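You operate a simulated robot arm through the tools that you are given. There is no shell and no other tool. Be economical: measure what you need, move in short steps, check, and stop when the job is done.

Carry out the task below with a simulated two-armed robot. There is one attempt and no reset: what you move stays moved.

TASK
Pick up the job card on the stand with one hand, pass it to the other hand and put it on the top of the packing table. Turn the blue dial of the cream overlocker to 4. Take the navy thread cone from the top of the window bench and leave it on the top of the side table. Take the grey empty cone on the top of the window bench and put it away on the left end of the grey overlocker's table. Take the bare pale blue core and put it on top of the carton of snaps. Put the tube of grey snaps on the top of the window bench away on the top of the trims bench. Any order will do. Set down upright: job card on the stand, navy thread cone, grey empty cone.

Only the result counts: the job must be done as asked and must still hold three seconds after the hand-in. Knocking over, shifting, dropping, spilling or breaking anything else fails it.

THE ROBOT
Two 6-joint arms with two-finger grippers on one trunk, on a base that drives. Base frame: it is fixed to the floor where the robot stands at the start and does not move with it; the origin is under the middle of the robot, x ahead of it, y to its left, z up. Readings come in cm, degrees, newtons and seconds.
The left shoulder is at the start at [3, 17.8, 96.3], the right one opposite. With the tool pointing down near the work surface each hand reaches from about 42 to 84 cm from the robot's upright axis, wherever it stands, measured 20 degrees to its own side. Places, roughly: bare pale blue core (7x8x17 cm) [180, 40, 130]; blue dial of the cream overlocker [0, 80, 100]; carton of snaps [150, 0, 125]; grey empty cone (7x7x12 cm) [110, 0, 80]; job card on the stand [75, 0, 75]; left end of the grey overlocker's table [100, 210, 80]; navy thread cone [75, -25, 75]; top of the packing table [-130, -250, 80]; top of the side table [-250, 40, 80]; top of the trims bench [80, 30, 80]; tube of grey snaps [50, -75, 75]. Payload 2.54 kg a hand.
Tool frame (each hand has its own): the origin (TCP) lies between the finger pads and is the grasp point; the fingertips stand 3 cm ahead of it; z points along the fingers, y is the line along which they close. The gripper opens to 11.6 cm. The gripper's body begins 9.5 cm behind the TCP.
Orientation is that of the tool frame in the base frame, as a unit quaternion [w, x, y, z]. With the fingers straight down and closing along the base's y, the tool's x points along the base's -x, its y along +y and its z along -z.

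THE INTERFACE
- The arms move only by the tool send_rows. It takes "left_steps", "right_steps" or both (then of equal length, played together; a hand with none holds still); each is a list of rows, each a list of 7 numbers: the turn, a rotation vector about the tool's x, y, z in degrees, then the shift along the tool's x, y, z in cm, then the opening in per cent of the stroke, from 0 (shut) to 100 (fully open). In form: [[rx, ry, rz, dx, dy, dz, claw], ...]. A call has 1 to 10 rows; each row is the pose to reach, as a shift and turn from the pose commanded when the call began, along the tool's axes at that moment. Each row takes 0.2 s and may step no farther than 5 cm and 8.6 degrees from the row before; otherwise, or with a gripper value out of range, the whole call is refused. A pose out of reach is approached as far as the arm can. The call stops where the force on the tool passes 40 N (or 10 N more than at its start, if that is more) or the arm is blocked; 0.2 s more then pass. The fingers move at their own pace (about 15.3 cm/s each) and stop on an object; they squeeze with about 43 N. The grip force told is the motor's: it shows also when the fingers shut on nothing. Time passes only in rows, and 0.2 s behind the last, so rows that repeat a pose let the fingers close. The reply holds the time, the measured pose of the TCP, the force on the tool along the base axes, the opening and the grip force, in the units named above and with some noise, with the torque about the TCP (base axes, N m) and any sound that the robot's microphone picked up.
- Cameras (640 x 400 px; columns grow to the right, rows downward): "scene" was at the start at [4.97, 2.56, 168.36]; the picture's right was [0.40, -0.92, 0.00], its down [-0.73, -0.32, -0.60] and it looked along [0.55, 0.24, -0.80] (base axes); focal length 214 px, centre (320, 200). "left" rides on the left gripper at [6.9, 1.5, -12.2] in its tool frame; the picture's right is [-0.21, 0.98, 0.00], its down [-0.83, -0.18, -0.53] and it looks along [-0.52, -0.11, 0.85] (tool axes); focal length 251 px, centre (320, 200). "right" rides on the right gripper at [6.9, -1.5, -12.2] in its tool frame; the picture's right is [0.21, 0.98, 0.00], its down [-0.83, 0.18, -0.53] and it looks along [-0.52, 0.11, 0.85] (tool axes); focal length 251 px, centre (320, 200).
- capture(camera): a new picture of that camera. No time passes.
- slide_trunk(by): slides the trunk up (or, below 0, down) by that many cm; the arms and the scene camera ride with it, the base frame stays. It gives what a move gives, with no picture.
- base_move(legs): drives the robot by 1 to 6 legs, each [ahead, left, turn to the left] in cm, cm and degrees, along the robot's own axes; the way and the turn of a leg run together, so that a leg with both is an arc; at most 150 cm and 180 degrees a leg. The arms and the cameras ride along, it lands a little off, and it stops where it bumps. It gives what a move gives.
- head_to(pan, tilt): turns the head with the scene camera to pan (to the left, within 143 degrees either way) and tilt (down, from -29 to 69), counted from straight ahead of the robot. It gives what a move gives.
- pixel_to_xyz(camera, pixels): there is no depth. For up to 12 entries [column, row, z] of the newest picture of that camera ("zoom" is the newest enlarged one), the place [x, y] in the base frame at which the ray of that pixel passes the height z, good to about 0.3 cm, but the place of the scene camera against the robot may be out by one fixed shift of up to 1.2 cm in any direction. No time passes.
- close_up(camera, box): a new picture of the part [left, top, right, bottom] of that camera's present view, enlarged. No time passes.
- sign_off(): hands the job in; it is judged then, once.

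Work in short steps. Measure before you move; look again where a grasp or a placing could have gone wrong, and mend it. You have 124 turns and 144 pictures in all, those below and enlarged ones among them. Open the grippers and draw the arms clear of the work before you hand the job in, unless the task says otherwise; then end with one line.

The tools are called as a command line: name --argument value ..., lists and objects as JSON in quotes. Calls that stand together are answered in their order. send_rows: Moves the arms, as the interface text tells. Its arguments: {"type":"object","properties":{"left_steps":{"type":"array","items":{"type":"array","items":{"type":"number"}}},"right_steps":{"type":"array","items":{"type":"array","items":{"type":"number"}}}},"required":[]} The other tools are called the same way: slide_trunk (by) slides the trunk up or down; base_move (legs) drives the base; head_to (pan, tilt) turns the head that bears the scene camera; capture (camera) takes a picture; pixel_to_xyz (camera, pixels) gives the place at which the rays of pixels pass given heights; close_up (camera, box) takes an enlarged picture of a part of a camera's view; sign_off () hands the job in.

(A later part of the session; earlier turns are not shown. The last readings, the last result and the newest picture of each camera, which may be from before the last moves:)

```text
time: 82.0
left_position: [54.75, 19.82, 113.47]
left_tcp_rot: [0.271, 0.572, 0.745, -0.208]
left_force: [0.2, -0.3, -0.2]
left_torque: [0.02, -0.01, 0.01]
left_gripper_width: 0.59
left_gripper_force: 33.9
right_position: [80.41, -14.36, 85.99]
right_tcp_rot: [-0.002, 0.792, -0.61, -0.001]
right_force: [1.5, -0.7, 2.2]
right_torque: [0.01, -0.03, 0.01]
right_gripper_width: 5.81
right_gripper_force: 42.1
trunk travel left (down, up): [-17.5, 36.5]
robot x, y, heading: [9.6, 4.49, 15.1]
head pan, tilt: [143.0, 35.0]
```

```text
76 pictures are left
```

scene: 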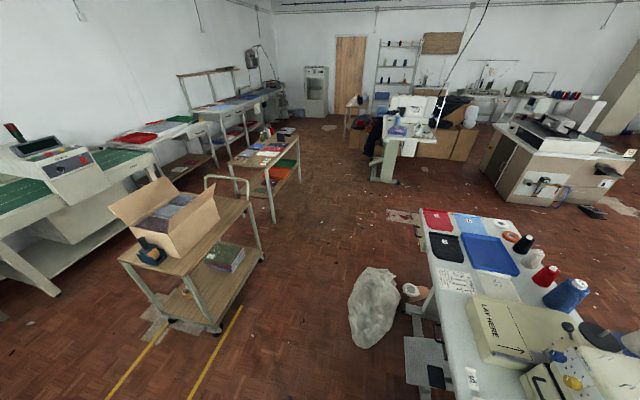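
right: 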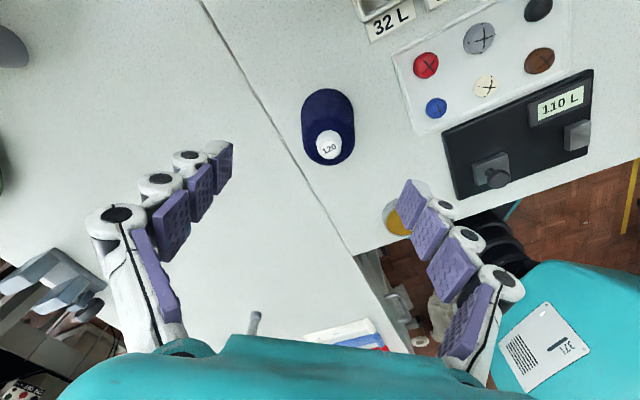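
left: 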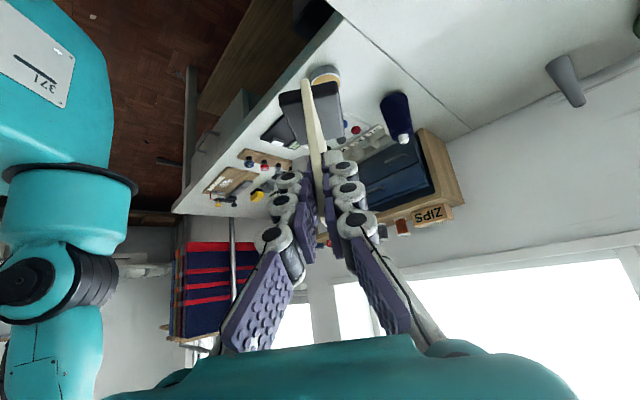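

The lift row was too long; I redo it. I also map the floor obstacles in this view.

pixel_to_xyz --camera "scene" --pixels '[[217, 332, 0], [262, 258, 0], [172, 322, 0], [120, 262, 75], [250, 205, 75], [273, 222, 0], [302, 185, 0], [262, 167, 80], [365, 345, 0], [420, 208, 76], [410, 200, 0], [470, 375, 76]]'

send_rows --right_steps '[[0, 0, 0, 0, 0, -4, 20], [0, 0, 0, 0, 0, -8.5, 20], [0, 0, 0, 0, 0, -13, 20], [0, 0, 0, -1, 2, -17, 20], [0, 0, 0, -2.8, 4.8, -20, 20], [0, 0, 0, -4.6, 7.6, -23, 20], [0, 0, 0, -6.8, 11, -25.5, 20], [0, 0, 0, -8.8, 15, -27, 20], [0, 0, 0, -10.6, 19, -28, 20], [0, 0, 0, -12, 23, -29, 20]]'

head_to --pan -138 --tilt 35

close_up --camera "scene" --box '[230, 80, 430, 220]'

pixel_to_xyz --camera "zoom" --pixels '[[100, 200, 80], [355, 215, 80], [60, 170, 80], [330, 335, 0], [100, 320, 0], [365, 350, 0], [560, 360, 0]]'

```text
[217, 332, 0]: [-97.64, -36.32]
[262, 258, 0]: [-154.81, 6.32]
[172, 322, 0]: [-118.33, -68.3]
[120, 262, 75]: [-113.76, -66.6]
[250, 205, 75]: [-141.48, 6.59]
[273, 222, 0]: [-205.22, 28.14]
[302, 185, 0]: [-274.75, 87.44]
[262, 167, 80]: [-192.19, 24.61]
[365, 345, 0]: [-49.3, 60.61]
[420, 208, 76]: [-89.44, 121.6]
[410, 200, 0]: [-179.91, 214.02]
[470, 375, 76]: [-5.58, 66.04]
```

```text
time: 84.2
left_position: [54.56, 19.79, 113.63]
left_tcp_rot: [0.272, 0.573, 0.745, -0.207]
left_force: [-1.2, 0.2, 1.6]
left_torque: [0.02, -0.04, 0.03]
left_gripper_width: 0.61
left_gripper_force: 33.7
right_position: [54.67, -8.73, 115.02]
right_tcp_rot: [-0.003, 0.793, -0.61, 0.0]
right_force: [-0.2, 0.2, -0.1]
right_torque: [0.01, -0.05, -0.02]
right_gripper_width: 5.8
right_gripper_force: 43.4
trunk travel left (down, up): [-17.5, 36.5]
robot x, y, heading: [9.25, 4.44, 15.1]
head pan, tilt: [143.0, 35.0]
```

```text
time: 88.0
left_position: [54.65, 19.88, 113.49]
left_tcp_rot: [0.272, 0.571, 0.746, -0.208]
left_force: [-0.2, -0.3, 1.1]
left_torque: [-0.01, 0.04, 0.02]
left_gripper_width: 0.62
left_gripper_force: 33.7
right_position: [55.05, -8.71, 115.02]
right_tcp_rot: [-0.002, 0.793, -0.61, 0.0]
right_force: [1.1, -0.7, -1.7]
right_torque: [-0.02, 0.0, 0.0]
right_gripper_width: 5.81
right_gripper_force: 43.2
trunk travel left (down, up): [-17.5, 36.5]
robot x, y, heading: [9.46, 4.15, 15.1]
head pan, tilt: [-138.0, 35.0]
```

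```text
2.86 times, centred on (330, 150) of scene
```

zoom: 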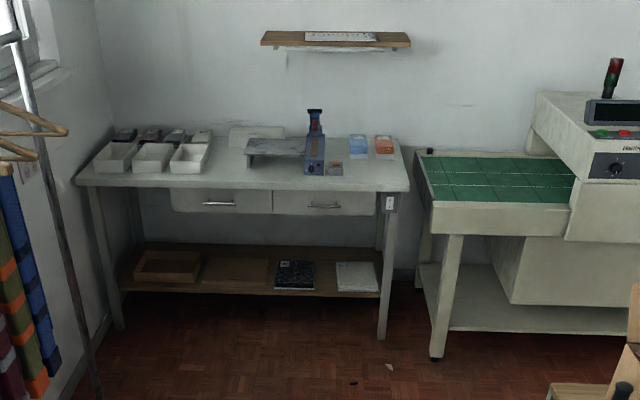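

```text
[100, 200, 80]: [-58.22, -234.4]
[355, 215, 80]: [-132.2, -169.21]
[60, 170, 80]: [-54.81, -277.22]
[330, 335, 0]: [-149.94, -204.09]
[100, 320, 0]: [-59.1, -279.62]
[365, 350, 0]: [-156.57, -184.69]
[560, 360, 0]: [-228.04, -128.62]
```

Packing table front edge lies along n≈-245 (n=.6x+.8y). I raise the trunk 15 cm, back off, turn right 142° and drive down the corridor.

slide_trunk --by 15

base_move --legs '[[-14, 0, 0], [0, 0, -142], [140, 0, 0]]'

head_to --pan 0 --tilt 40

capture --camera "scene"

```text
time: 89.8
left_position: [54.83, 19.83, 128.45]
left_tcp_rot: [0.271, 0.572, 0.746, -0.207]
left_force: [-0.1, -0.6, -0.9]
left_torque: [0.05, 0.03, 0.02]
left_gripper_width: 0.61
left_gripper_force: 33.8
right_position: [54.99, -8.85, 129.88]
right_tcp_rot: [-0.003, 0.792, -0.61, 0.0]
right_force: [0.1, -1.4, -0.8]
right_torque: [0.01, -0.01, -0.02]
right_gripper_width: 5.8
right_gripper_force: 43.1
trunk travel left (down, up): [-32.5, 21.5]
robot x, y, heading: [9.6, 4.21, 15.0]
head pan, tilt: [-138.0, 35.0]
```

```text
time: 103.6
left_position: [-115.43, -150.42, 128.56]
left_tcp_rot: [-0.11, 0.89, -0.303, -0.324]
left_force: [-0.8, 0.9, -1.6]
left_torque: [-0.04, -0.03, -0.01]
left_gripper_width: 0.57
left_gripper_force: 33.3
right_position: [-133.13, -127.88, 129.9]
right_tcp_rot: [0.001, 0.322, 0.947, -0.003]
right_force: [0.4, -0.4, -1.3]
right_torque: [0.02, 0.01, 0.03]
right_gripper_width: 5.79
right_gripper_force: 43.3
trunk travel left (down, up): [-32.5, 21.5]
robot x, y, heading: [-88.62, -110.8, -127.4]
head pan, tilt: [-138.0, 35.0]
```

```text
time: 105.8
left_position: [-115.4, -150.47, 128.57]
left_tcp_rot: [-0.11, 0.889, -0.303, -0.324]
left_force: [0.2, 0.2, -0.7]
left_torque: [-0.02, -0.01, -0.02]
left_gripper_width: 0.62
left_gripper_force: 33.5
right_position: [-133.13, -127.9, 129.84]
right_tcp_rot: [0.001, 0.323, 0.946, -0.002]
right_force: [0.3, 0.4, -0.8]
right_torque: [0.03, 0.0, 0.01]
right_gripper_width: 5.77
right_gripper_force: 43.2
trunk travel left (down, up): [-32.5, 21.5]
robot x, y, heading: [-89.28, -110.66, -127.7]
head pan, tilt: [0.0, 40.0]
```

```text
74 pictures are left
```

scene: 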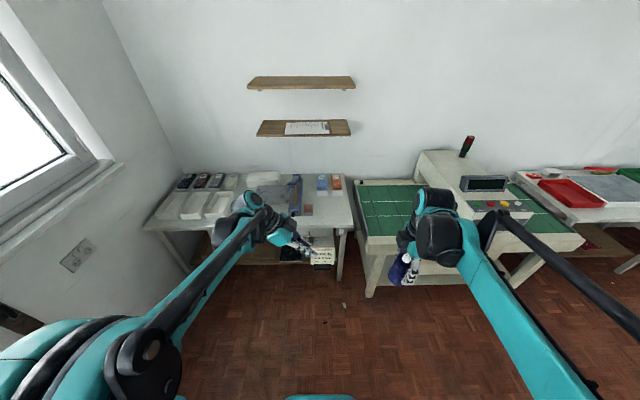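

At (-89,-111). I measure the packing table's front edge and clear area.

pixel_to_xyz --camera "scene" --pixels '[[146, 228, 80], [350, 227, 80], [325, 205, 80], [335, 195, 80], [308, 215, 80], [335, 178, 80], [160, 215, 80]]'

close_up --camera "scene" --box '[130, 150, 380, 300]'

```text
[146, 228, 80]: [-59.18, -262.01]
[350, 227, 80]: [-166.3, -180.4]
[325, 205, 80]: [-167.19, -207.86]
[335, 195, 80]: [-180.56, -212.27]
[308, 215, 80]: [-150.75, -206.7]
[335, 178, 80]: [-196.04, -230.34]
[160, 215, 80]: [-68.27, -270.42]
```

```text
2.56 times, centred on (255, 225) of scene
```

zoom: 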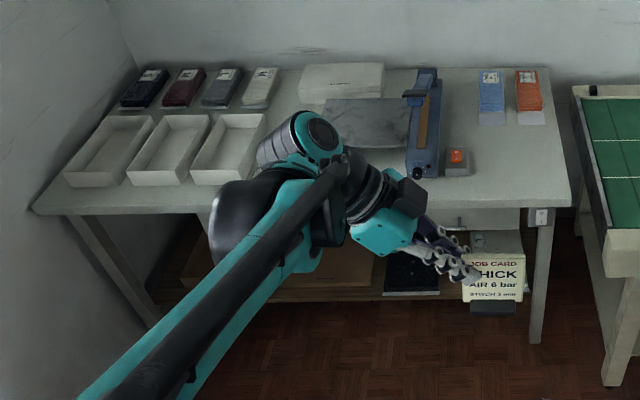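

The table is free at its right front (around (-165,-204)). I drive closer, shifting right, keeping the arms' pose.

base_move --legs '[[0, -9, 0], [66, 0, 0.5]]'

slide_trunk --by -15

head_to --pan 0 --tilt 55

capture --camera "scene"

capture --camera "left"

```text
time: 110.2
left_position: [-162.58, -197.54, 128.52]
left_tcp_rot: [-0.109, 0.89, -0.3, -0.324]
left_force: [0.4, 0.3, -1.1]
left_torque: [0.01, -0.07, 0.02]
left_gripper_width: 0.58
left_gripper_force: 33.4
right_position: [-180.34, -175.15, 129.89]
right_tcp_rot: [0.002, 0.32, 0.947, -0.002]
right_force: [-0.1, -0.5, -1.6]
right_torque: [0.03, 0.03, -0.02]
right_gripper_width: 5.76
right_gripper_force: 43.3
trunk travel left (down, up): [-32.5, 21.5]
robot x, y, heading: [-136.19, -157.74, -127.3]
head pan, tilt: [0.0, 40.0]
```

```text
time: 111.9
left_position: [-162.57, -197.47, 113.58]
left_tcp_rot: [-0.109, 0.891, -0.3, -0.324]
left_force: [-0.6, 0.4, -0.8]
left_torque: [-0.04, -0.08, 0.01]
left_gripper_width: 0.59
left_gripper_force: 33.8
right_position: [-180.36, -175.01, 114.87]
right_tcp_rot: [0.001, 0.321, 0.947, -0.002]
right_force: [0.3, -1.0, -1.9]
right_torque: [0.02, 0.0, -0.01]
right_gripper_width: 5.77
right_gripper_force: 42.9
trunk travel left (down, up): [-17.5, 36.5]
robot x, y, heading: [-136.18, -157.35, -127.3]
head pan, tilt: [0.0, 40.0]
```

```text
time: 112.7
left_position: [-162.6, -197.53, 113.51]
left_tcp_rot: [-0.11, 0.89, -0.3, -0.324]
left_force: [1.0, -0.6, -0.1]
left_torque: [0.0, -0.02, 0.02]
left_gripper_width: 0.6
left_gripper_force: 33.8
right_position: [-180.31, -175.18, 114.93]
right_tcp_rot: [0.001, 0.32, 0.947, -0.003]
right_force: [0.4, 0.6, -1.0]
right_torque: [-0.01, 0.01, 0.01]
right_gripper_width: 5.78
right_gripper_force: 43.4
trunk travel left (down, up): [-17.5, 36.5]
robot x, y, heading: [-136.72, -157.59, -127.1]
head pan, tilt: [0.0, 55.0]
```

```text
72 pictures are left
```

scene: 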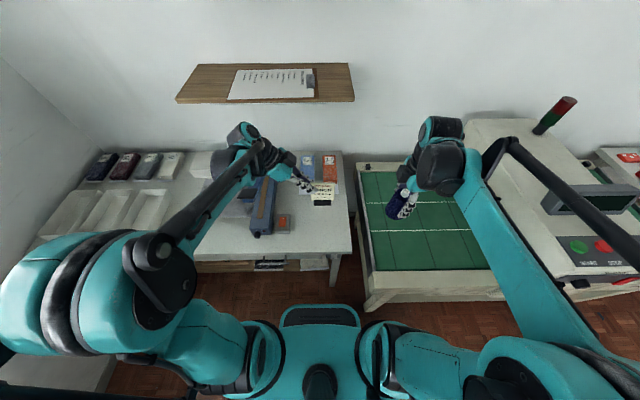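

```text
71 pictures are left
```

left: 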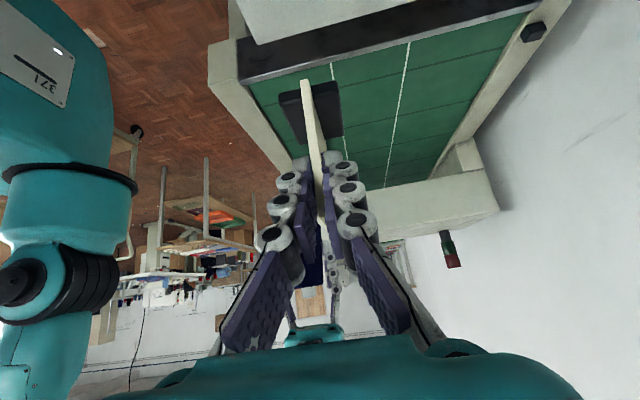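

TCP is 10 cm inside the table edge over a free area. I lower the left hand 24.5 cm in steps.

send_rows --left_steps '[[0, 0, 0, 2.62, 0, 3.13, 0], [0, 0, 0, 5.25, 0, 6.26, 0], [0, 0, 0, 7.87, 0, 9.38, 0], [0, 0, 0, 10.5, 0, 12.5, 0], [0, 0, 0, 13.1, 0, 15.64, 0], [0, 0, 0, 14.8, 0, 17.62, 0]]'

close_up --camera "scene" --box '[240, 140, 400, 260]'

capture --camera "left"

```text
time: 114.1
left_position: [-162.51, -197.68, 90.38]
left_tcp_rot: [-0.109, 0.891, -0.3, -0.324]
left_force: [0.2, -0.3, 0.2]
left_torque: [-0.05, -0.01, -0.03]
left_gripper_width: 0.61
left_gripper_force: 33.5
right_position: [-180.35, -175.24, 114.96]
right_tcp_rot: [0.001, 0.321, 0.947, -0.002]
right_force: [0.1, 0.2, -1.4]
right_torque: [0.05, 0.0, -0.02]
right_gripper_width: 5.78
right_gripper_force: 42.7
trunk travel left (down, up): [-17.5, 36.5]
robot x, y, heading: [-136.45, -157.62, -127.2]
head pan, tilt: [0.0, 55.0]
```

```text
3.33 times, centred on (320, 200) of scene
```

zoom: 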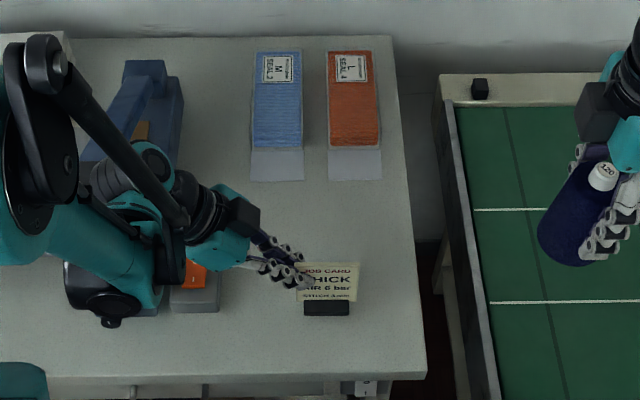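

```text
69 pictures are left
```

left: 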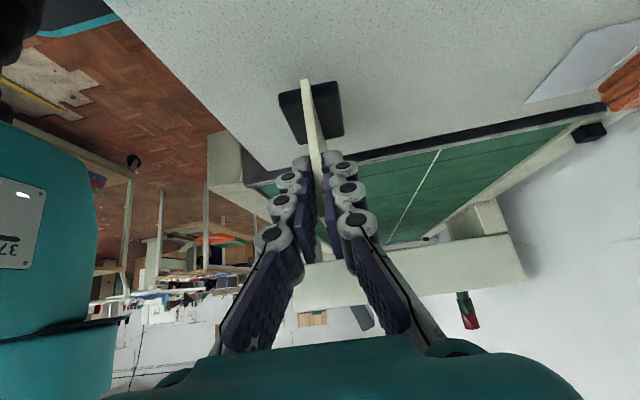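

About 2 cm remains. I lower gently in 0.5 cm rows to contact.

send_rows --left_steps '[[0, 0, 0, 0.32, 0, 0.38, 0], [0, 0, 0, 0.64, 0, 0.77, 0], [0, 0, 0, 0.96, 0, 1.15, 0], [0, 0, 0, 1.09, 0, 1.3, 0], [0, 0, 0, 1.09, 0, 1.3, 0]]'

close_up --camera "left" --box '[240, 50, 400, 170]'

```text
time: 115.3
left_position: [-162.51, -197.66, 88.78]
left_tcp_rot: [-0.109, 0.891, -0.299, -0.324]
left_force: [-0.1, 0.0, 0.2]
left_torque: [-0.04, -0.02, 0.02]
left_gripper_width: 0.57
left_gripper_force: 33.8
right_position: [-180.35, -175.11, 114.95]
right_tcp_rot: [0.0, 0.321, 0.947, -0.002]
right_force: [-0.3, -0.2, -1.4]
right_torque: [0.02, -0.02, -0.04]
right_gripper_width: 5.75
right_gripper_force: 42.7
trunk travel left (down, up): [-17.5, 36.5]
robot x, y, heading: [-136.42, -157.72, -127.3]
head pan, tilt: [0.0, 55.0]
```

```text
3.33 times, centred on (320, 110) of left
```

zoom: 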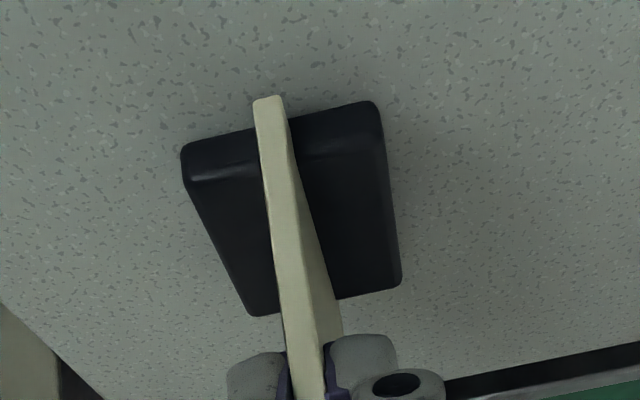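

Still no contact force; I continue down in 0.25 cm rows.

send_rows --left_steps '[[0, 0, 0, 0.16, 0, 0.19, 0], [0, 0, 0, 0.32, 0, 0.38, 0], [0, 0, 0, 0.42, 0, 0.5, 0], [0, 0, 0, 0.42, 0, 0.5, 0]]'

```text
time: 116.3
left_position: [-162.63, -197.61, 88.34]
left_tcp_rot: [-0.109, 0.89, -0.301, -0.325]
left_force: [-1.6, -8.2, 33.4]
left_torque: [0.2, 0.62, 0.12]
left_gripper_width: 0.58
left_gripper_force: 33.2
right_position: [-180.15, -174.96, 115.07]
right_tcp_rot: [0.001, 0.32, 0.947, -0.003]
right_force: [0.2, 0.1, -1.9]
right_torque: [0.02, 0.0, -0.02]
right_gripper_width: 5.77
right_gripper_force: 43.0
trunk travel left (down, up): [-17.5, 36.5]
robot x, y, heading: [-136.56, -157.83, -127.0]
head pan, tilt: [0.0, 55.0]
```

Contact felt (33 N). I relax 0.15 cm, open, and withdraw along the fingers.

send_rows --left_steps '[[0, 0, 0, -0.1, 0, -0.12, 0], [0, 0, 0, -0.1, 0, -0.12, 10], [0, 0, 0, -0.1, 0, -0.12, 20], [0, 0, 0, -0.1, 0, -0.12, 30], [0, 0, 0, -0.1, 0, -3, 30], [0, 0, 0, -0.1, 0, -7, 30], [0, 0, 0, -0.1, 0, -11, 30], [0, 0, 0, -0.1, 0, -15, 30], [0, 0, 0, -3, 0, -19, 30], [0, 0, 0, -5, 0, -23, 30]]'

close_up --camera "scene" --box '[240, 140, 400, 260]'

```text
time: 117.9
left_position: [-157.8, -200.86, 95.92]
left_tcp_rot: [-0.115, 0.887, -0.304, -0.328]
left_force: [-5.8, 1.4, -2.7]
left_torque: [0.25, -0.03, -0.48]
left_gripper_width: 3.48
left_gripper_force: 0.0
right_position: [-180.39, -174.93, 114.86]
right_tcp_rot: [0.001, 0.32, 0.947, -0.003]
right_force: [0.1, 0.0, -1.8]
right_torque: [-0.01, 0.08, 0.0]
right_gripper_width: 5.76
right_gripper_force: 43.0
trunk travel left (down, up): [-17.5, 36.5]
robot x, y, heading: [-136.37, -157.5, -127.2]
head pan, tilt: [0.0, 55.0]
stopped in row 7 (left hand): the force on the tool passed its limit at 114 N (the readings are from after the stop); the commanded pose is now the measured one
```

```text
3.33 times, centred on (320, 200) of scene
```

zoom: 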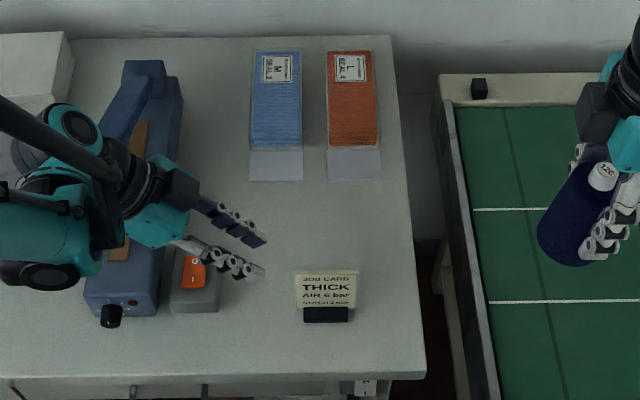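

Card stands well, but the left wrist bumped the blue device during withdrawal; the device looks unmoved. I now go straight up.

send_rows --left_steps '[[0, 0, 0, -0.64, 0, -0.77, 30], [0, 0, 0, -2.6, 0, -3.1, 30], [0, 0, 0, -5.2, 0, -6.2, 30], [0, 0, 0, -7.8, 0, -9.3, 30], [0, 0, 0, -10.4, 0, -12.4, 30], [0, 0, 0, -13, 0, -15.5, 30]]'

close_up --camera "scene" --box '[170, 140, 370, 270]'

```text
time: 118.3
left_position: [-158.07, -200.44, 97.08]
left_tcp_rot: [-0.116, 0.885, -0.307, -0.329]
left_force: [-11.3, 6.9, 0.6]
left_torque: [-0.44, -0.65, -0.36]
left_gripper_width: 3.5
left_gripper_force: 0.1
right_position: [-180.34, -174.95, 114.91]
right_tcp_rot: [0.001, 0.321, 0.947, -0.002]
right_force: [0.6, -0.2, -1.0]
right_torque: [0.02, 0.07, 0.0]
right_gripper_width: 5.76
right_gripper_force: 43.1
trunk travel left (down, up): [-17.5, 36.5]
robot x, y, heading: [-136.35, -157.33, -127.3]
head pan, tilt: [0.0, 55.0]
stopped in row 2 (left hand): the force on the tool passed its limit at 53 N (the readings are from after the stop); the commanded pose is now the measured one
```

```text
3.08 times, centred on (270, 205) of scene
```

zoom: 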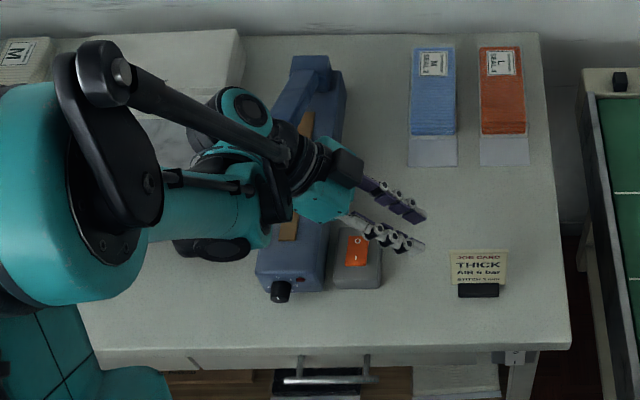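

Force pushes along -t, so the wrist leans on the device at its left. I ease 2 cm to the right (tips stay above the card top) and then up.

send_rows --left_steps '[[0, 0, 0, -0.77, 0, 0.64, 30], [0, 0, 0, -1.53, 0, 1.29, 30], [0, 0, 0, -2.2, 0, 0.5, 30]]'

send_rows --left_steps '[[0, 0, 0, -1.3, 0, -1.54, 30], [0, 0, 0, -3.9, 0, -4.6, 30], [0, 0, 0, -6.5, 0, -7.7, 30], [0, 0, 0, -9.1, 0, -10.8, 30], [0, 0, 0, -11.6, 0, -13.9, 30]]'

close_up --camera "scene" --box '[170, 140, 370, 270]'

```text
time: 119.1
left_position: [-159.4, -199.46, 98.16]
left_tcp_rot: [-0.115, 0.886, -0.305, -0.329]
left_force: [-0.1, -0.7, 0.8]
left_torque: [0.0, 0.0, 0.0]
left_gripper_width: 3.48
left_gripper_force: 0.0
right_position: [-180.26, -175.03, 114.93]
right_tcp_rot: [0.002, 0.32, 0.947, -0.002]
right_force: [0.3, 0.3, -0.6]
right_torque: [-0.01, 0.0, -0.02]
right_gripper_width: 5.73
right_gripper_force: 42.8
trunk travel left (down, up): [-17.5, 36.5]
robot x, y, heading: [-135.94, -157.65, -127.4]
head pan, tilt: [0.0, 55.0]
```

```text
time: 120.3
left_position: [-159.41, -199.56, 116.42]
left_tcp_rot: [-0.116, 0.886, -0.305, -0.329]
left_force: [0.1, 0.0, -0.6]
left_torque: [-0.03, 0.0, 0.02]
left_gripper_width: 3.5
left_gripper_force: 0.0
right_position: [-180.28, -174.94, 114.88]
right_tcp_rot: [0.001, 0.32, 0.947, -0.002]
right_force: [0.0, -0.5, -0.6]
right_torque: [-0.03, 0.02, -0.04]
right_gripper_width: 5.73
right_gripper_force: 43.1
trunk travel left (down, up): [-17.5, 36.5]
robot x, y, heading: [-136.14, -157.88, -127.2]
head pan, tilt: [0.0, 55.0]
```

```text
3.08 times, centred on (270, 205) of scene
```

zoom: 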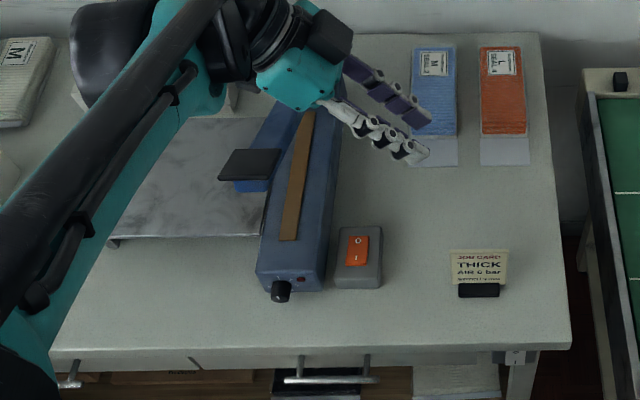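

Card is upright, devices unmoved. Next the navy cone: I raise the trunk 20 cm, back out and strafe right behind the trolley toward the side table.

slide_trunk --by 20

base_move --legs '[[-100, 0, 0], [-67, 0, 0]]'

head_to --pan -60 --tilt 40

capture --camera "scene"

pixel_to_xyz --camera "scene" --pixels '[[320, 200, 0], [320, 200, 80]]'

```text
time: 122.5
left_position: [-159.42, -199.71, 136.31]
left_tcp_rot: [-0.115, 0.886, -0.305, -0.329]
left_force: [0.7, -0.1, 0.0]
left_torque: [0.01, 0.0, 0.0]
left_gripper_width: 3.49
left_gripper_force: 0.0
right_position: [-180.33, -174.93, 134.97]
right_tcp_rot: [0.001, 0.32, 0.947, -0.002]
right_force: [0.8, 0.0, -1.0]
right_torque: [0.03, -0.01, 0.04]
right_gripper_width: 5.75
right_gripper_force: 43.2
trunk travel left (down, up): [-37.5, 16.5]
robot x, y, heading: [-136.5, -157.61, -127.2]
head pan, tilt: [0.0, 55.0]
```

```text
time: 131.1
left_position: [-56.93, -65.8, 136.19]
left_tcp_rot: [-0.115, 0.887, -0.304, -0.329]
left_force: [0.1, -0.2, 0.0]
left_torque: [-0.04, 0.01, 0.01]
left_gripper_width: 3.47
left_gripper_force: 0.1
right_position: [-77.75, -41.17, 134.81]
right_tcp_rot: [0.001, 0.321, 0.947, -0.002]
right_force: [-0.9, -0.4, -1.4]
right_torque: [0.01, -0.01, 0.02]
right_gripper_width: 5.74
right_gripper_force: 43.3
trunk travel left (down, up): [-37.5, 16.5]
robot x, y, heading: [-34.31, -23.54, -127.4]
head pan, tilt: [0.0, 55.0]
```

```text
time: 132.4
left_position: [-56.89, -65.78, 136.42]
left_tcp_rot: [-0.115, 0.886, -0.305, -0.329]
left_force: [-0.3, 0.4, -0.1]
left_torque: [0.0, 0.01, 0.01]
left_gripper_width: 3.49
left_gripper_force: 0.0
right_position: [-77.83, -41.11, 134.92]
right_tcp_rot: [0.001, 0.32, 0.947, -0.003]
right_force: [-0.3, 0.2, -1.2]
right_torque: [0.0, -0.02, 0.01]
right_gripper_width: 5.71
right_gripper_force: 42.8
trunk travel left (down, up): [-37.5, 16.5]
robot x, y, heading: [-33.83, -23.42, -127.4]
head pan, tilt: [-60.0, 40.0]
```

```text
64 pictures are left
```

scene: 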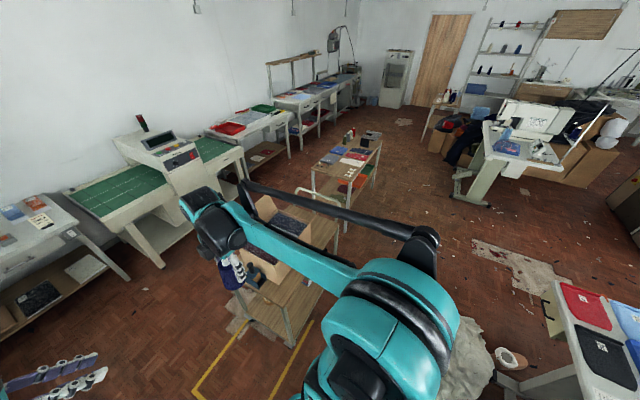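

```text
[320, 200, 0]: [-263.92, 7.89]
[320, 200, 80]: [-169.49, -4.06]
```

I map the side table, bag and cream-table end in this view.

pixel_to_xyz --camera "scene" --pixels '[[312, 170, 80], [342, 190, 80], [382, 138, 80], [345, 130, 80], [338, 230, 0], [440, 345, 0], [480, 322, 0], [497, 385, 0], [560, 283, 76], [600, 400, 76], [292, 345, 0]]'

close_up --camera "scene" --box '[280, 110, 420, 220]'

```text
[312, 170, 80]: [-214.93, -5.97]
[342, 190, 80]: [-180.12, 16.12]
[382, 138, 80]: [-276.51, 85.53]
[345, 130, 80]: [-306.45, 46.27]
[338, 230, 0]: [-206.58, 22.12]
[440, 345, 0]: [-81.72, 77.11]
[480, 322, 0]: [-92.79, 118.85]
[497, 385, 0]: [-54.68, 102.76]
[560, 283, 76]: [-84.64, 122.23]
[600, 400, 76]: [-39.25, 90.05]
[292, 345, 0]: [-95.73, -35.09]
```

```text
3.64 times, centred on (350, 165) of scene
```

zoom: 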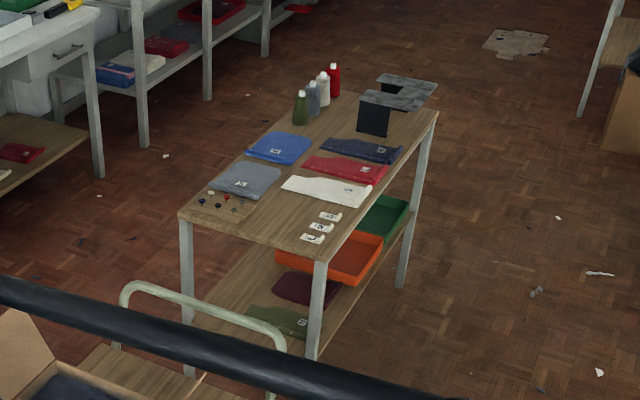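

The side table spans n −134…−97, t −270…−169. Before strafing I check the bag's distance behind-right of me.

head_to --pan -125 --tilt 50

capture --camera "scene"

pixel_to_xyz --camera "scene" --pixels '[[320, 200, 0], [250, 200, 0], [390, 200, 0], [320, 270, 0], [250, 270, 0], [320, 130, 0], [320, 340, 0]]'

```text
time: 133.7
left_position: [-56.88, -65.82, 136.3]
left_tcp_rot: [-0.115, 0.887, -0.304, -0.328]
left_force: [-0.2, -0.8, 0.1]
left_torque: [0.0, 0.02, 0.0]
left_gripper_width: 3.5
left_gripper_force: 0.1
right_position: [-77.9, -41.16, 134.94]
right_tcp_rot: [0.0, 0.32, 0.947, -0.002]
right_force: [-0.7, 0.5, -0.7]
right_torque: [-0.02, 0.0, -0.03]
right_gripper_width: 5.72
right_gripper_force: 42.6
trunk travel left (down, up): [-37.5, 16.5]
robot x, y, heading: [-33.99, -23.6, -127.5]
head pan, tilt: [-125.0, 50.0]
```

```text
62 pictures are left
```

scene: 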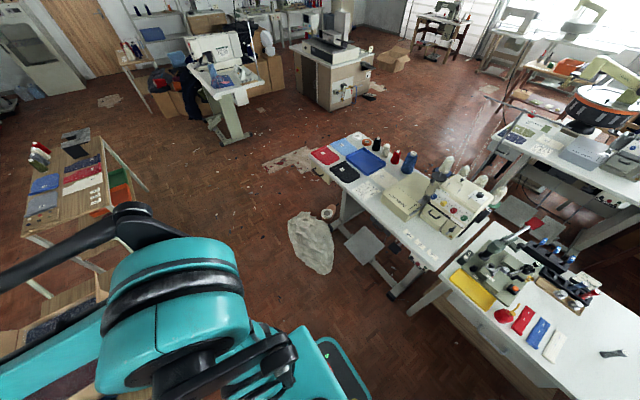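

```text
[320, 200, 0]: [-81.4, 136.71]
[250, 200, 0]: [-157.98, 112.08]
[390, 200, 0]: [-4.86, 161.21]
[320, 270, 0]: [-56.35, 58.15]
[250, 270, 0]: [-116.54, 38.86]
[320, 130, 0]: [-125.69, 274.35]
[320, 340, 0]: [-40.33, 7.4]
```

The bag lies at n>8; there's ample room. I strafe right 138 cm and look at the side table.

base_move --legs '[[0, -138, 0.6]]'

head_to --pan -35 --tilt 50

capture --camera "scene"

```text
time: 140.7
left_position: [-167.38, 16.66, 136.3]
left_tcp_rot: [-0.112, 0.89, -0.295, -0.331]
left_force: [-0.8, -0.2, 0.2]
left_torque: [0.01, -0.04, 0.0]
left_gripper_width: 3.48
left_gripper_force: 0.2
right_position: [-189.0, 40.8, 134.98]
right_tcp_rot: [0.001, 0.31, 0.951, -0.002]
right_force: [0.1, 0.7, -1.9]
right_torque: [0.0, 0.01, 0.0]
right_gripper_width: 5.69
right_gripper_force: 43.0
trunk travel left (down, up): [-37.5, 16.5]
robot x, y, heading: [-145.16, 59.23, -126.0]
head pan, tilt: [-125.0, 50.0]
```

```text
time: 142.3
left_position: [-167.25, 16.68, 136.22]
left_tcp_rot: [-0.111, 0.89, -0.294, -0.331]
left_force: [-0.2, -0.6, -0.6]
left_torque: [-0.01, -0.01, -0.03]
left_gripper_width: 3.47
left_gripper_force: 0.1
right_position: [-189.0, 40.84, 134.91]
right_tcp_rot: [0.001, 0.31, 0.951, -0.001]
right_force: [-0.2, 0.2, -1.1]
right_torque: [0.0, 0.02, 0.01]
right_gripper_width: 5.7
right_gripper_force: 42.9
trunk travel left (down, up): [-37.5, 16.5]
robot x, y, heading: [-145.32, 59.16, -126.1]
head pan, tilt: [-35.0, 50.0]
```

```text
61 pictures are left
```

scene: 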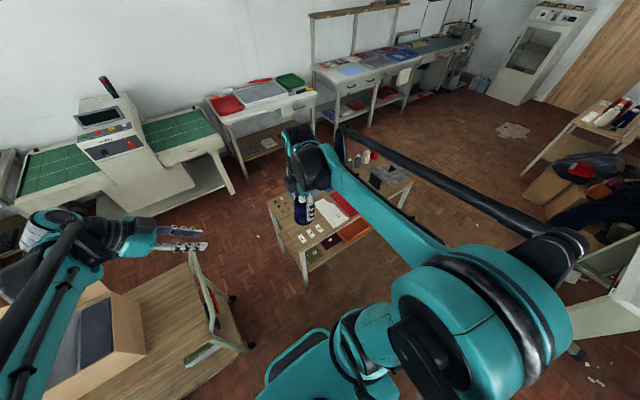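

I zoom on the table and use the right hand camera for measuring.

capture --camera "right"

pixel_to_xyz --camera "scene" --pixels '[[268, 203, 80], [303, 265, 80], [411, 182, 80], [317, 230, 80], [293, 232, 80], [301, 240, 80]]'

close_up --camera "scene" --box '[240, 130, 430, 290]'

```text
60 pictures are left
```

right: 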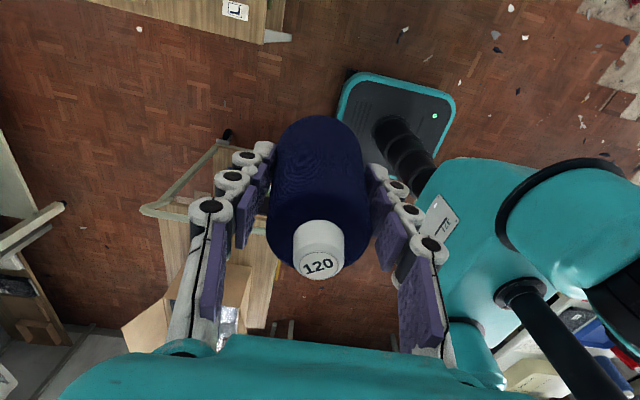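

```text
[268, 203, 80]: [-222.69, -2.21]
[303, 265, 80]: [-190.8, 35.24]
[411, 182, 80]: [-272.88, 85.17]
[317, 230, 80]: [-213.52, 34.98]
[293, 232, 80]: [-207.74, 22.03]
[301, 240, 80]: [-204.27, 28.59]
```

```text
2.50 times, centred on (335, 210) of scene
```

zoom: 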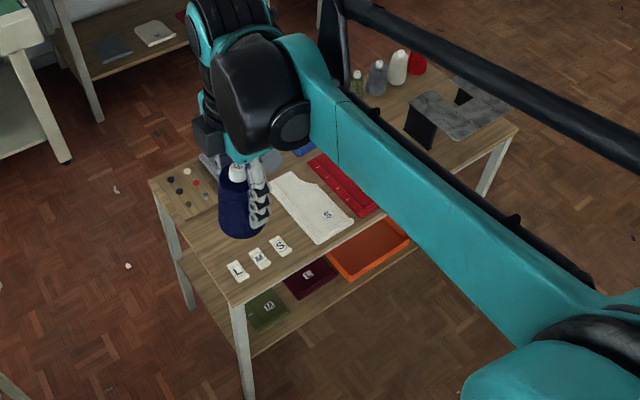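

Free spot between the tags and garments: target ≈(-216.4,22.3). I move the base 14 cm closer and then reposition the arm.

base_move --legs '[[14, -3, -0.9]]'

slide_trunk --by -20

```text
time: 143.7
left_position: [-178.71, 7.5, 136.38]
left_tcp_rot: [-0.115, 0.887, -0.302, -0.329]
left_force: [0.5, 0.2, -0.7]
left_torque: [-0.01, 0.03, 0.01]
left_gripper_width: 3.49
left_gripper_force: 0.1
right_position: [-199.98, 32.07, 134.93]
right_tcp_rot: [0.002, 0.317, 0.948, -0.003]
right_force: [-0.6, 0.2, -1.4]
right_torque: [0.01, 0.01, 0.01]
right_gripper_width: 5.69
right_gripper_force: 43.1
trunk travel left (down, up): [-37.5, 16.5]
robot x, y, heading: [-156.01, 49.79, -126.8]
head pan, tilt: [-35.0, 50.0]
```

```text
time: 145.8
left_position: [-178.76, 7.34, 116.32]
left_tcp_rot: [-0.115, 0.887, -0.302, -0.329]
left_force: [-0.5, -0.2, 0.2]
left_torque: [0.01, -0.02, 0.02]
left_gripper_width: 3.49
left_gripper_force: 0.1
right_position: [-200.02, 31.99, 115.08]
right_tcp_rot: [0.001, 0.318, 0.948, -0.002]
right_force: [0.8, -0.3, -1.3]
right_torque: [-0.02, 0.03, 0.0]
right_gripper_width: 5.66
right_gripper_force: 42.7
trunk travel left (down, up): [-17.5, 36.5]
robot x, y, heading: [-156.03, 49.75, -126.8]
head pan, tilt: [-35.0, 50.0]
```

Now I bring the cone over the spot and down to about z 98 for a look.

send_rows --right_steps '[[0, 0, 0, 1.6, -4, 0, 20], [0, 0, 0, 3.2, -8, 0, 20], [0, 0, 0, 4.8, -12, 0, 20], [0, 0, 0, 6.2, -15, 2, 20], [0, 0, 0, 7.2, -17.6, 5, 20], [0, 0, 0, 7.2, -17.6, 9, 20], [0, 0, 0, 7.2, -17.6, 13, 20], [0, 0, 0, 7.2, -17.6, 17, 20], [0, 0, 0, 7.2, -17.6, 20, 20]]'

close_up --camera "scene" --box '[210, 120, 410, 300]'

capture --camera "right"

```text
time: 147.8
left_position: [-178.81, 7.42, 116.26]
left_tcp_rot: [-0.115, 0.887, -0.302, -0.328]
left_force: [-0.1, -0.4, -0.5]
left_torque: [0.03, 0.0, -0.03]
left_gripper_width: 3.48
left_gripper_force: 0.0
right_position: [-216.4, 22.1, 94.93]
right_tcp_rot: [0.001, 0.317, 0.949, -0.002]
right_force: [-0.3, 0.3, -1.7]
right_torque: [0.01, -0.01, 0.0]
right_gripper_width: 5.65
right_gripper_force: 42.6
trunk travel left (down, up): [-17.5, 36.5]
robot x, y, heading: [-156.3, 49.61, -126.7]
head pan, tilt: [-35.0, 50.0]
```

```text
2.22 times, centred on (310, 210) of scene
```

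zoom: 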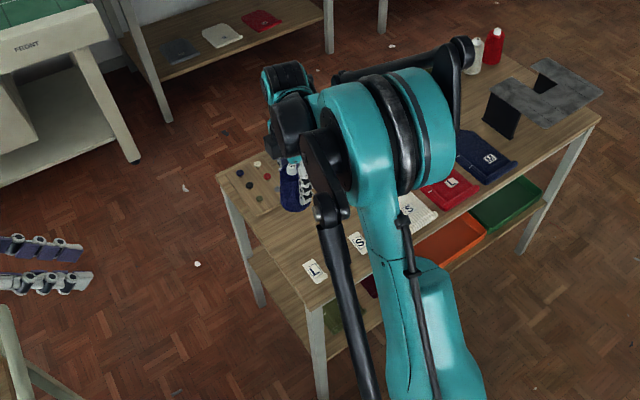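

```text
57 pictures are left
```

right: 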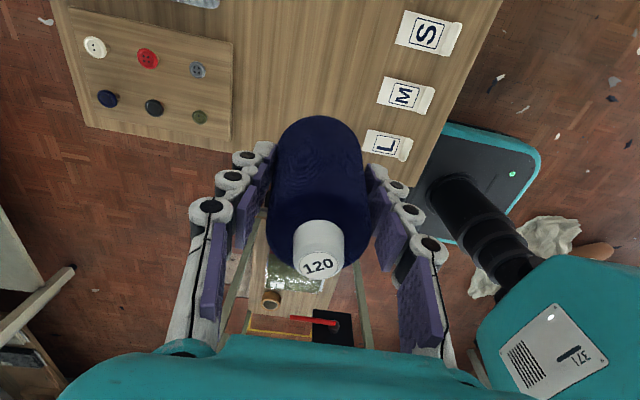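

I check where the cone's foot will land on this image (z 80).

pixel_to_xyz --camera "right" --pixels '[[318, 100, 80], [318, 130, 80], [318, 70, 80], [85, 122, 80], [417, 188, 80], [388, 146, 80], [232, 145, 80], [405, 95, 80]]'

```text
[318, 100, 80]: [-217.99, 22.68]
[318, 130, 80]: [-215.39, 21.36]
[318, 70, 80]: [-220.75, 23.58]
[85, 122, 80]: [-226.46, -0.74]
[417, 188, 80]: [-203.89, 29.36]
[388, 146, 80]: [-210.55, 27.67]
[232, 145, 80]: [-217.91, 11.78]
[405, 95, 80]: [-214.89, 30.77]
```

The foot lands 5.6 cm inside the edge and near tag L; I nudge 1.5 cm inward/left and lower to z 86.1, then feel for contact.

send_rows --right_steps '[[0, 0, 0, 1.5, -1.5, 3, 20], [0, 0, 0, 1.5, -1.5, 6, 20], [0, 0, 0, 1.5, -1.5, 8, 20], [0, 0, 0, 1.5, -1.5, 8.6, 20], [0, 0, 0, 1.5, -1.5, 8.9, 20], [0, 0, 0, 1.5, -1.5, 8.9, 20]]'

```text
time: 149.2
left_position: [-178.77, 7.26, 116.35]
left_tcp_rot: [-0.114, 0.887, -0.302, -0.329]
left_force: [1.2, -0.8, -0.4]
left_torque: [-0.02, 0.01, 0.0]
left_gripper_width: 3.45
left_gripper_force: 0.1
right_position: [-218.36, 21.79, 86.13]
right_tcp_rot: [0.002, 0.317, 0.948, -0.002]
right_force: [-0.1, -0.4, -1.8]
right_torque: [-0.01, -0.04, 0.03]
right_gripper_width: 5.69
right_gripper_force: 42.9
trunk travel left (down, up): [-17.5, 36.5]
robot x, y, heading: [-156.1, 49.69, -126.8]
head pan, tilt: [-35.0, 50.0]
```

No contact yet; finer steps down.

send_rows --right_steps '[[0, 0, 0, 0, 0, 0.15, 20], [0, 0, 0, 0, 0, 0.3, 20], [0, 0, 0, 0, 0, 0.4, 20], [0, 0, 0, 0, 0, 0.4, 20]]'

```text
time: 150.2
left_position: [-178.82, 7.42, 116.36]
left_tcp_rot: [-0.114, 0.888, -0.301, -0.329]
left_force: [0.2, -0.1, -0.6]
left_torque: [-0.02, -0.01, 0.0]
left_gripper_width: 3.47
left_gripper_force: 0.1
right_position: [-218.46, 21.79, 85.49]
right_tcp_rot: [0.001, 0.317, 0.949, -0.002]
right_force: [0.2, -0.1, -0.6]
right_torque: [0.0, 0.01, 0.0]
right_gripper_width: 5.65
right_gripper_force: 43.1
trunk travel left (down, up): [-17.5, 36.5]
robot x, y, heading: [-156.02, 49.9, -126.8]
head pan, tilt: [-35.0, 50.0]
```

send_rows --right_steps '[[0, 0, 0, 0, 0, 0.15, 20], [0, 0, 0, 0, 0, 0.3, 20], [0, 0, 0, 0, 0, 0.3, 20]]'

close_up --camera "right" --box '[200, 80, 440, 230]'

```text
time: 151.0
left_position: [-178.79, 7.43, 116.29]
left_tcp_rot: [-0.114, 0.887, -0.302, -0.33]
left_force: [-0.5, 0.0, -0.3]
left_torque: [0.03, 0.02, 0.01]
left_gripper_width: 3.47
left_gripper_force: 0.1
right_position: [-218.43, 21.9, 85.41]
right_tcp_rot: [0.001, 0.317, 0.948, -0.002]
right_force: [0.0, -0.2, -1.5]
right_torque: [0.0, 0.02, -0.01]
right_gripper_width: 5.66
right_gripper_force: 43.0
trunk travel left (down, up): [-17.5, 36.5]
robot x, y, heading: [-156.44, 49.64, -126.8]
head pan, tilt: [-35.0, 50.0]
```

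```text
2.67 times, centred on (320, 155) of right
```

zoom: 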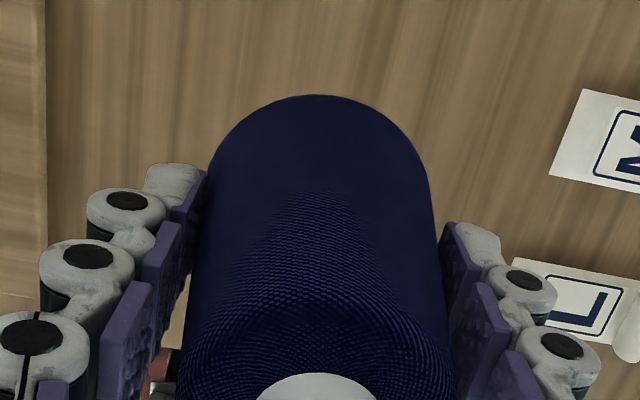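

Still no contact; the table is slightly lower. I keep stepping down 0.3 cm at a time.

send_rows --right_steps '[[0, 0, 0, 0, 0, 0.25, 20], [0, 0, 0, 0, 0, 0.5, 20], [0, 0, 0, 0, 0, 0.75, 20], [0, 0, 0, 0, 0, 0.9, 20], [0, 0, 0, 0, 0, 0.9, 20]]'

close_up --camera "scene" --box '[250, 150, 350, 250]'

```text
time: 152.2
left_position: [-178.84, 7.47, 116.3]
left_tcp_rot: [-0.114, 0.888, -0.301, -0.329]
left_force: [0.3, -0.1, -0.7]
left_torque: [-0.01, -0.02, -0.02]
left_gripper_width: 3.49
left_gripper_force: 0.1
right_position: [-218.52, 21.63, 84.43]
right_tcp_rot: [0.001, 0.317, 0.948, -0.003]
right_force: [0.3, -0.2, -2.0]
right_torque: [0.0, -0.02, 0.0]
right_gripper_width: 5.65
right_gripper_force: 42.9
trunk travel left (down, up): [-17.5, 36.5]
robot x, y, heading: [-155.81, 49.77, -126.9]
head pan, tilt: [-35.0, 50.0]
```

```text
4.00 times, centred on (300, 200) of scene
```

zoom: 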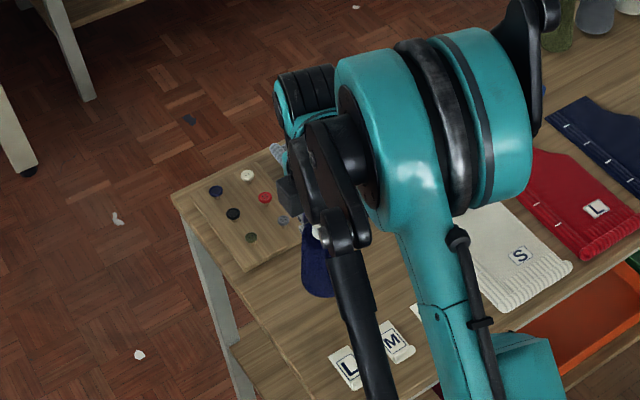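

Still free. I keep descending 4 cm in 0.4 cm rows; the force limit will stop it at contact.

send_rows --right_steps '[[0, 0, 0, 0, 0, 0.4, 20], [0, 0, 0, 0, 0, 0.8, 20], [0, 0, 0, 0, 0, 1.2, 20], [0, 0, 0, 0, 0, 1.6, 20], [0, 0, 0, 0, 0, 1.6, 20]]'

capture --camera "right"

pixel_to_xyz --camera "right" --pixels '[[388, 146, 78], [318, 110, 78], [318, 110, 75]]'

```text
time: 153.4
left_position: [-178.88, 7.44, 116.3]
left_tcp_rot: [-0.114, 0.888, -0.301, -0.329]
left_force: [0.4, 0.5, -0.8]
left_torque: [0.01, 0.01, -0.01]
left_gripper_width: 3.47
left_gripper_force: 0.0
right_position: [-218.37, 21.74, 82.78]
right_tcp_rot: [0.001, 0.317, 0.948, -0.002]
right_force: [-0.5, 1.1, -1.7]
right_torque: [0.01, -0.01, 0.03]
right_gripper_width: 5.63
right_gripper_force: 43.1
trunk travel left (down, up): [-17.5, 36.5]
robot x, y, heading: [-156.09, 49.66, -127.2]
head pan, tilt: [-35.0, 50.0]
```

```text
54 pictures are left
```

right: 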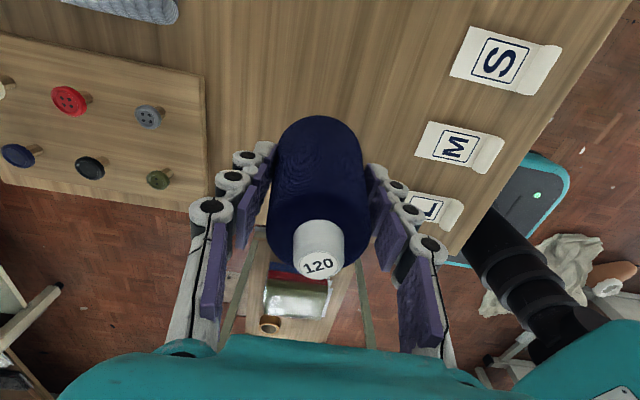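

```text
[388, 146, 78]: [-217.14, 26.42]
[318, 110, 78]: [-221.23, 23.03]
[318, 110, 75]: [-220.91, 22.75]
```

pixel_to_xyz --camera "right" --pixels '[[458, 147, 80], [458, 147, 78], [458, 147, 76], [458, 147, 74], [255, 245, 76], [430, 260, 76], [318, 110, 76]]'

```text
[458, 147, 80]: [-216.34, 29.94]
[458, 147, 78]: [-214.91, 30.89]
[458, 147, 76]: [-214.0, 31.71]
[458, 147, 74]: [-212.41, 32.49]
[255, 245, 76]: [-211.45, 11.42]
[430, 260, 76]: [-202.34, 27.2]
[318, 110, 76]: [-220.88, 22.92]
```

Triangulation says the table top is ≈76. I go down the last ~1.2 cm gently.

send_rows --right_steps '[[0, 0, 0, 0, 0, 0.25, 20], [0, 0, 0, 0, 0, 0.5, 20], [0, 0, 0, 0, 0, 0.7, 20], [0, 0, 0, 0, 0, 0.9, 20], [0, 0, 0, 0, 0, 1.1, 20], [0, 0, 0, 0, 0, 1.1, 20]]'

```text
time: 154.8
left_position: [-178.82, 7.47, 116.35]
left_tcp_rot: [-0.114, 0.888, -0.301, -0.33]
left_force: [0.2, -0.2, 0.4]
left_torque: [-0.01, 0.01, -0.02]
left_gripper_width: 3.49
left_gripper_force: 0.1
right_position: [-218.32, 21.83, 81.76]
right_tcp_rot: [0.001, 0.318, 0.948, -0.003]
right_force: [0.1, -0.1, -1.6]
right_torque: [-0.02, 0.01, 0.03]
right_gripper_width: 5.64
right_gripper_force: 42.6
trunk travel left (down, up): [-17.5, 36.5]
robot x, y, heading: [-156.11, 49.71, -127.0]
head pan, tilt: [-35.0, 50.0]
```

send_rows --right_steps '[[0, 0, 0, 0, 0, 0.2, 20], [0, 0, 0, 0, 0, 0.4, 20], [0, 0, 0, 0, 0, 0.6, 20], [0, 0, 0, 0, 0, 0.8, 20], [0, 0, 0, 0, 0, 1.0, 20], [0, 0, 0, 0, 0, 1.2, 20], [0, 0, 0, 0, 0, 1.4, 20]]'

close_up --camera "scene" --box '[260, 180, 340, 240]'

```text
time: 155.9
left_position: [-178.68, 7.52, 116.37]
left_tcp_rot: [-0.113, 0.888, -0.301, -0.329]
left_force: [0.7, 0.7, 1.0]
left_torque: [0.0, -0.03, -0.01]
left_gripper_width: 3.48
left_gripper_force: 0.2
right_position: [-218.47, 21.76, 81.22]
right_tcp_rot: [0.0, 0.317, 0.948, -0.003]
right_force: [1.9, 0.9, 22.8]
right_torque: [0.32, -0.43, 0.05]
right_gripper_width: 5.63
right_gripper_force: 43.1
trunk travel left (down, up): [-17.5, 36.5]
robot x, y, heading: [-156.27, 49.78, -126.8]
head pan, tilt: [-35.0, 50.0]
stopped in row 5 (right hand): the force on the tool passed its limit at 43 N (the readings are from after the stop); the commanded pose is now the measured one
```

```text
6.67 times, centred on (300, 210) of scene
```

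zoom: 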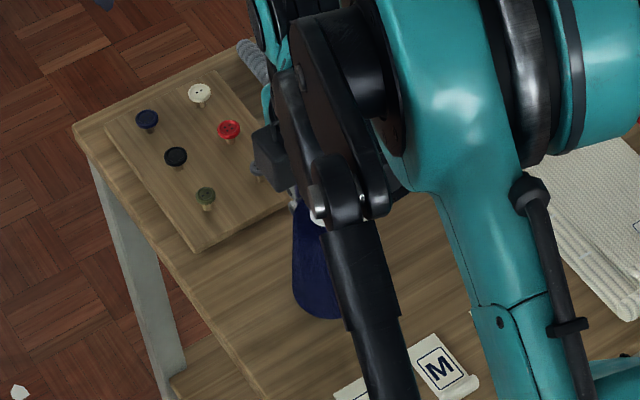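

Contact at 81.2. I relax, open moderately and rise straight up.

send_rows --right_steps '[[0, 0, 0, 0, 0, -0.1, 20], [0, 0, 0, 0, 0, -0.1, 55], [0, 0, 0, 0, 0, -0.1, 65], [0, 0, 0, 0, 0, -3, 65], [0, 0, 0, 0, 0, -7, 65], [0, 0, 0, 0, 0, -12, 65], [0, 0, 0, 0, 0, -17, 65], [0, 0, 0, 0, 0, -22, 65], [0, 0, 0, 0, 0, -27, 65], [0, 0, 0, 0, 0, -32, 65]]'

capture --camera "right"

```text
time: 158.1
left_position: [-178.85, 7.44, 116.39]
left_tcp_rot: [-0.114, 0.887, -0.303, -0.329]
left_force: [-0.3, 1.1, -0.4]
left_torque: [0.03, 0.0, 0.04]
left_gripper_width: 3.48
left_gripper_force: 0.2
right_position: [-218.36, 22.01, 113.18]
right_tcp_rot: [0.0, 0.317, 0.948, -0.004]
right_force: [0.4, -0.1, 0.6]
right_torque: [0.03, 0.02, 0.03]
right_gripper_width: 7.52
right_gripper_force: 0.0
trunk travel left (down, up): [-17.5, 36.5]
robot x, y, heading: [-155.62, 49.57, -126.9]
head pan, tilt: [-35.0, 50.0]
```

```text
52 pictures are left
```

right: 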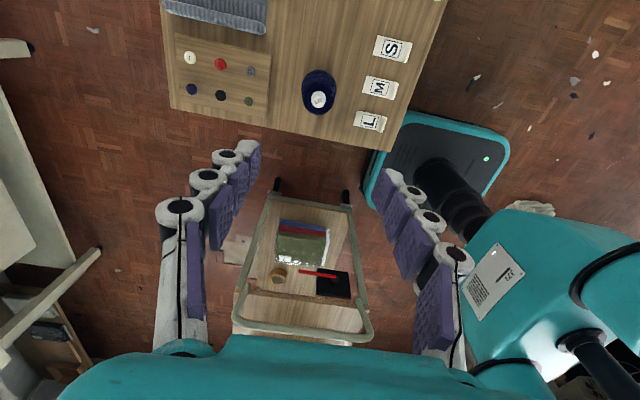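

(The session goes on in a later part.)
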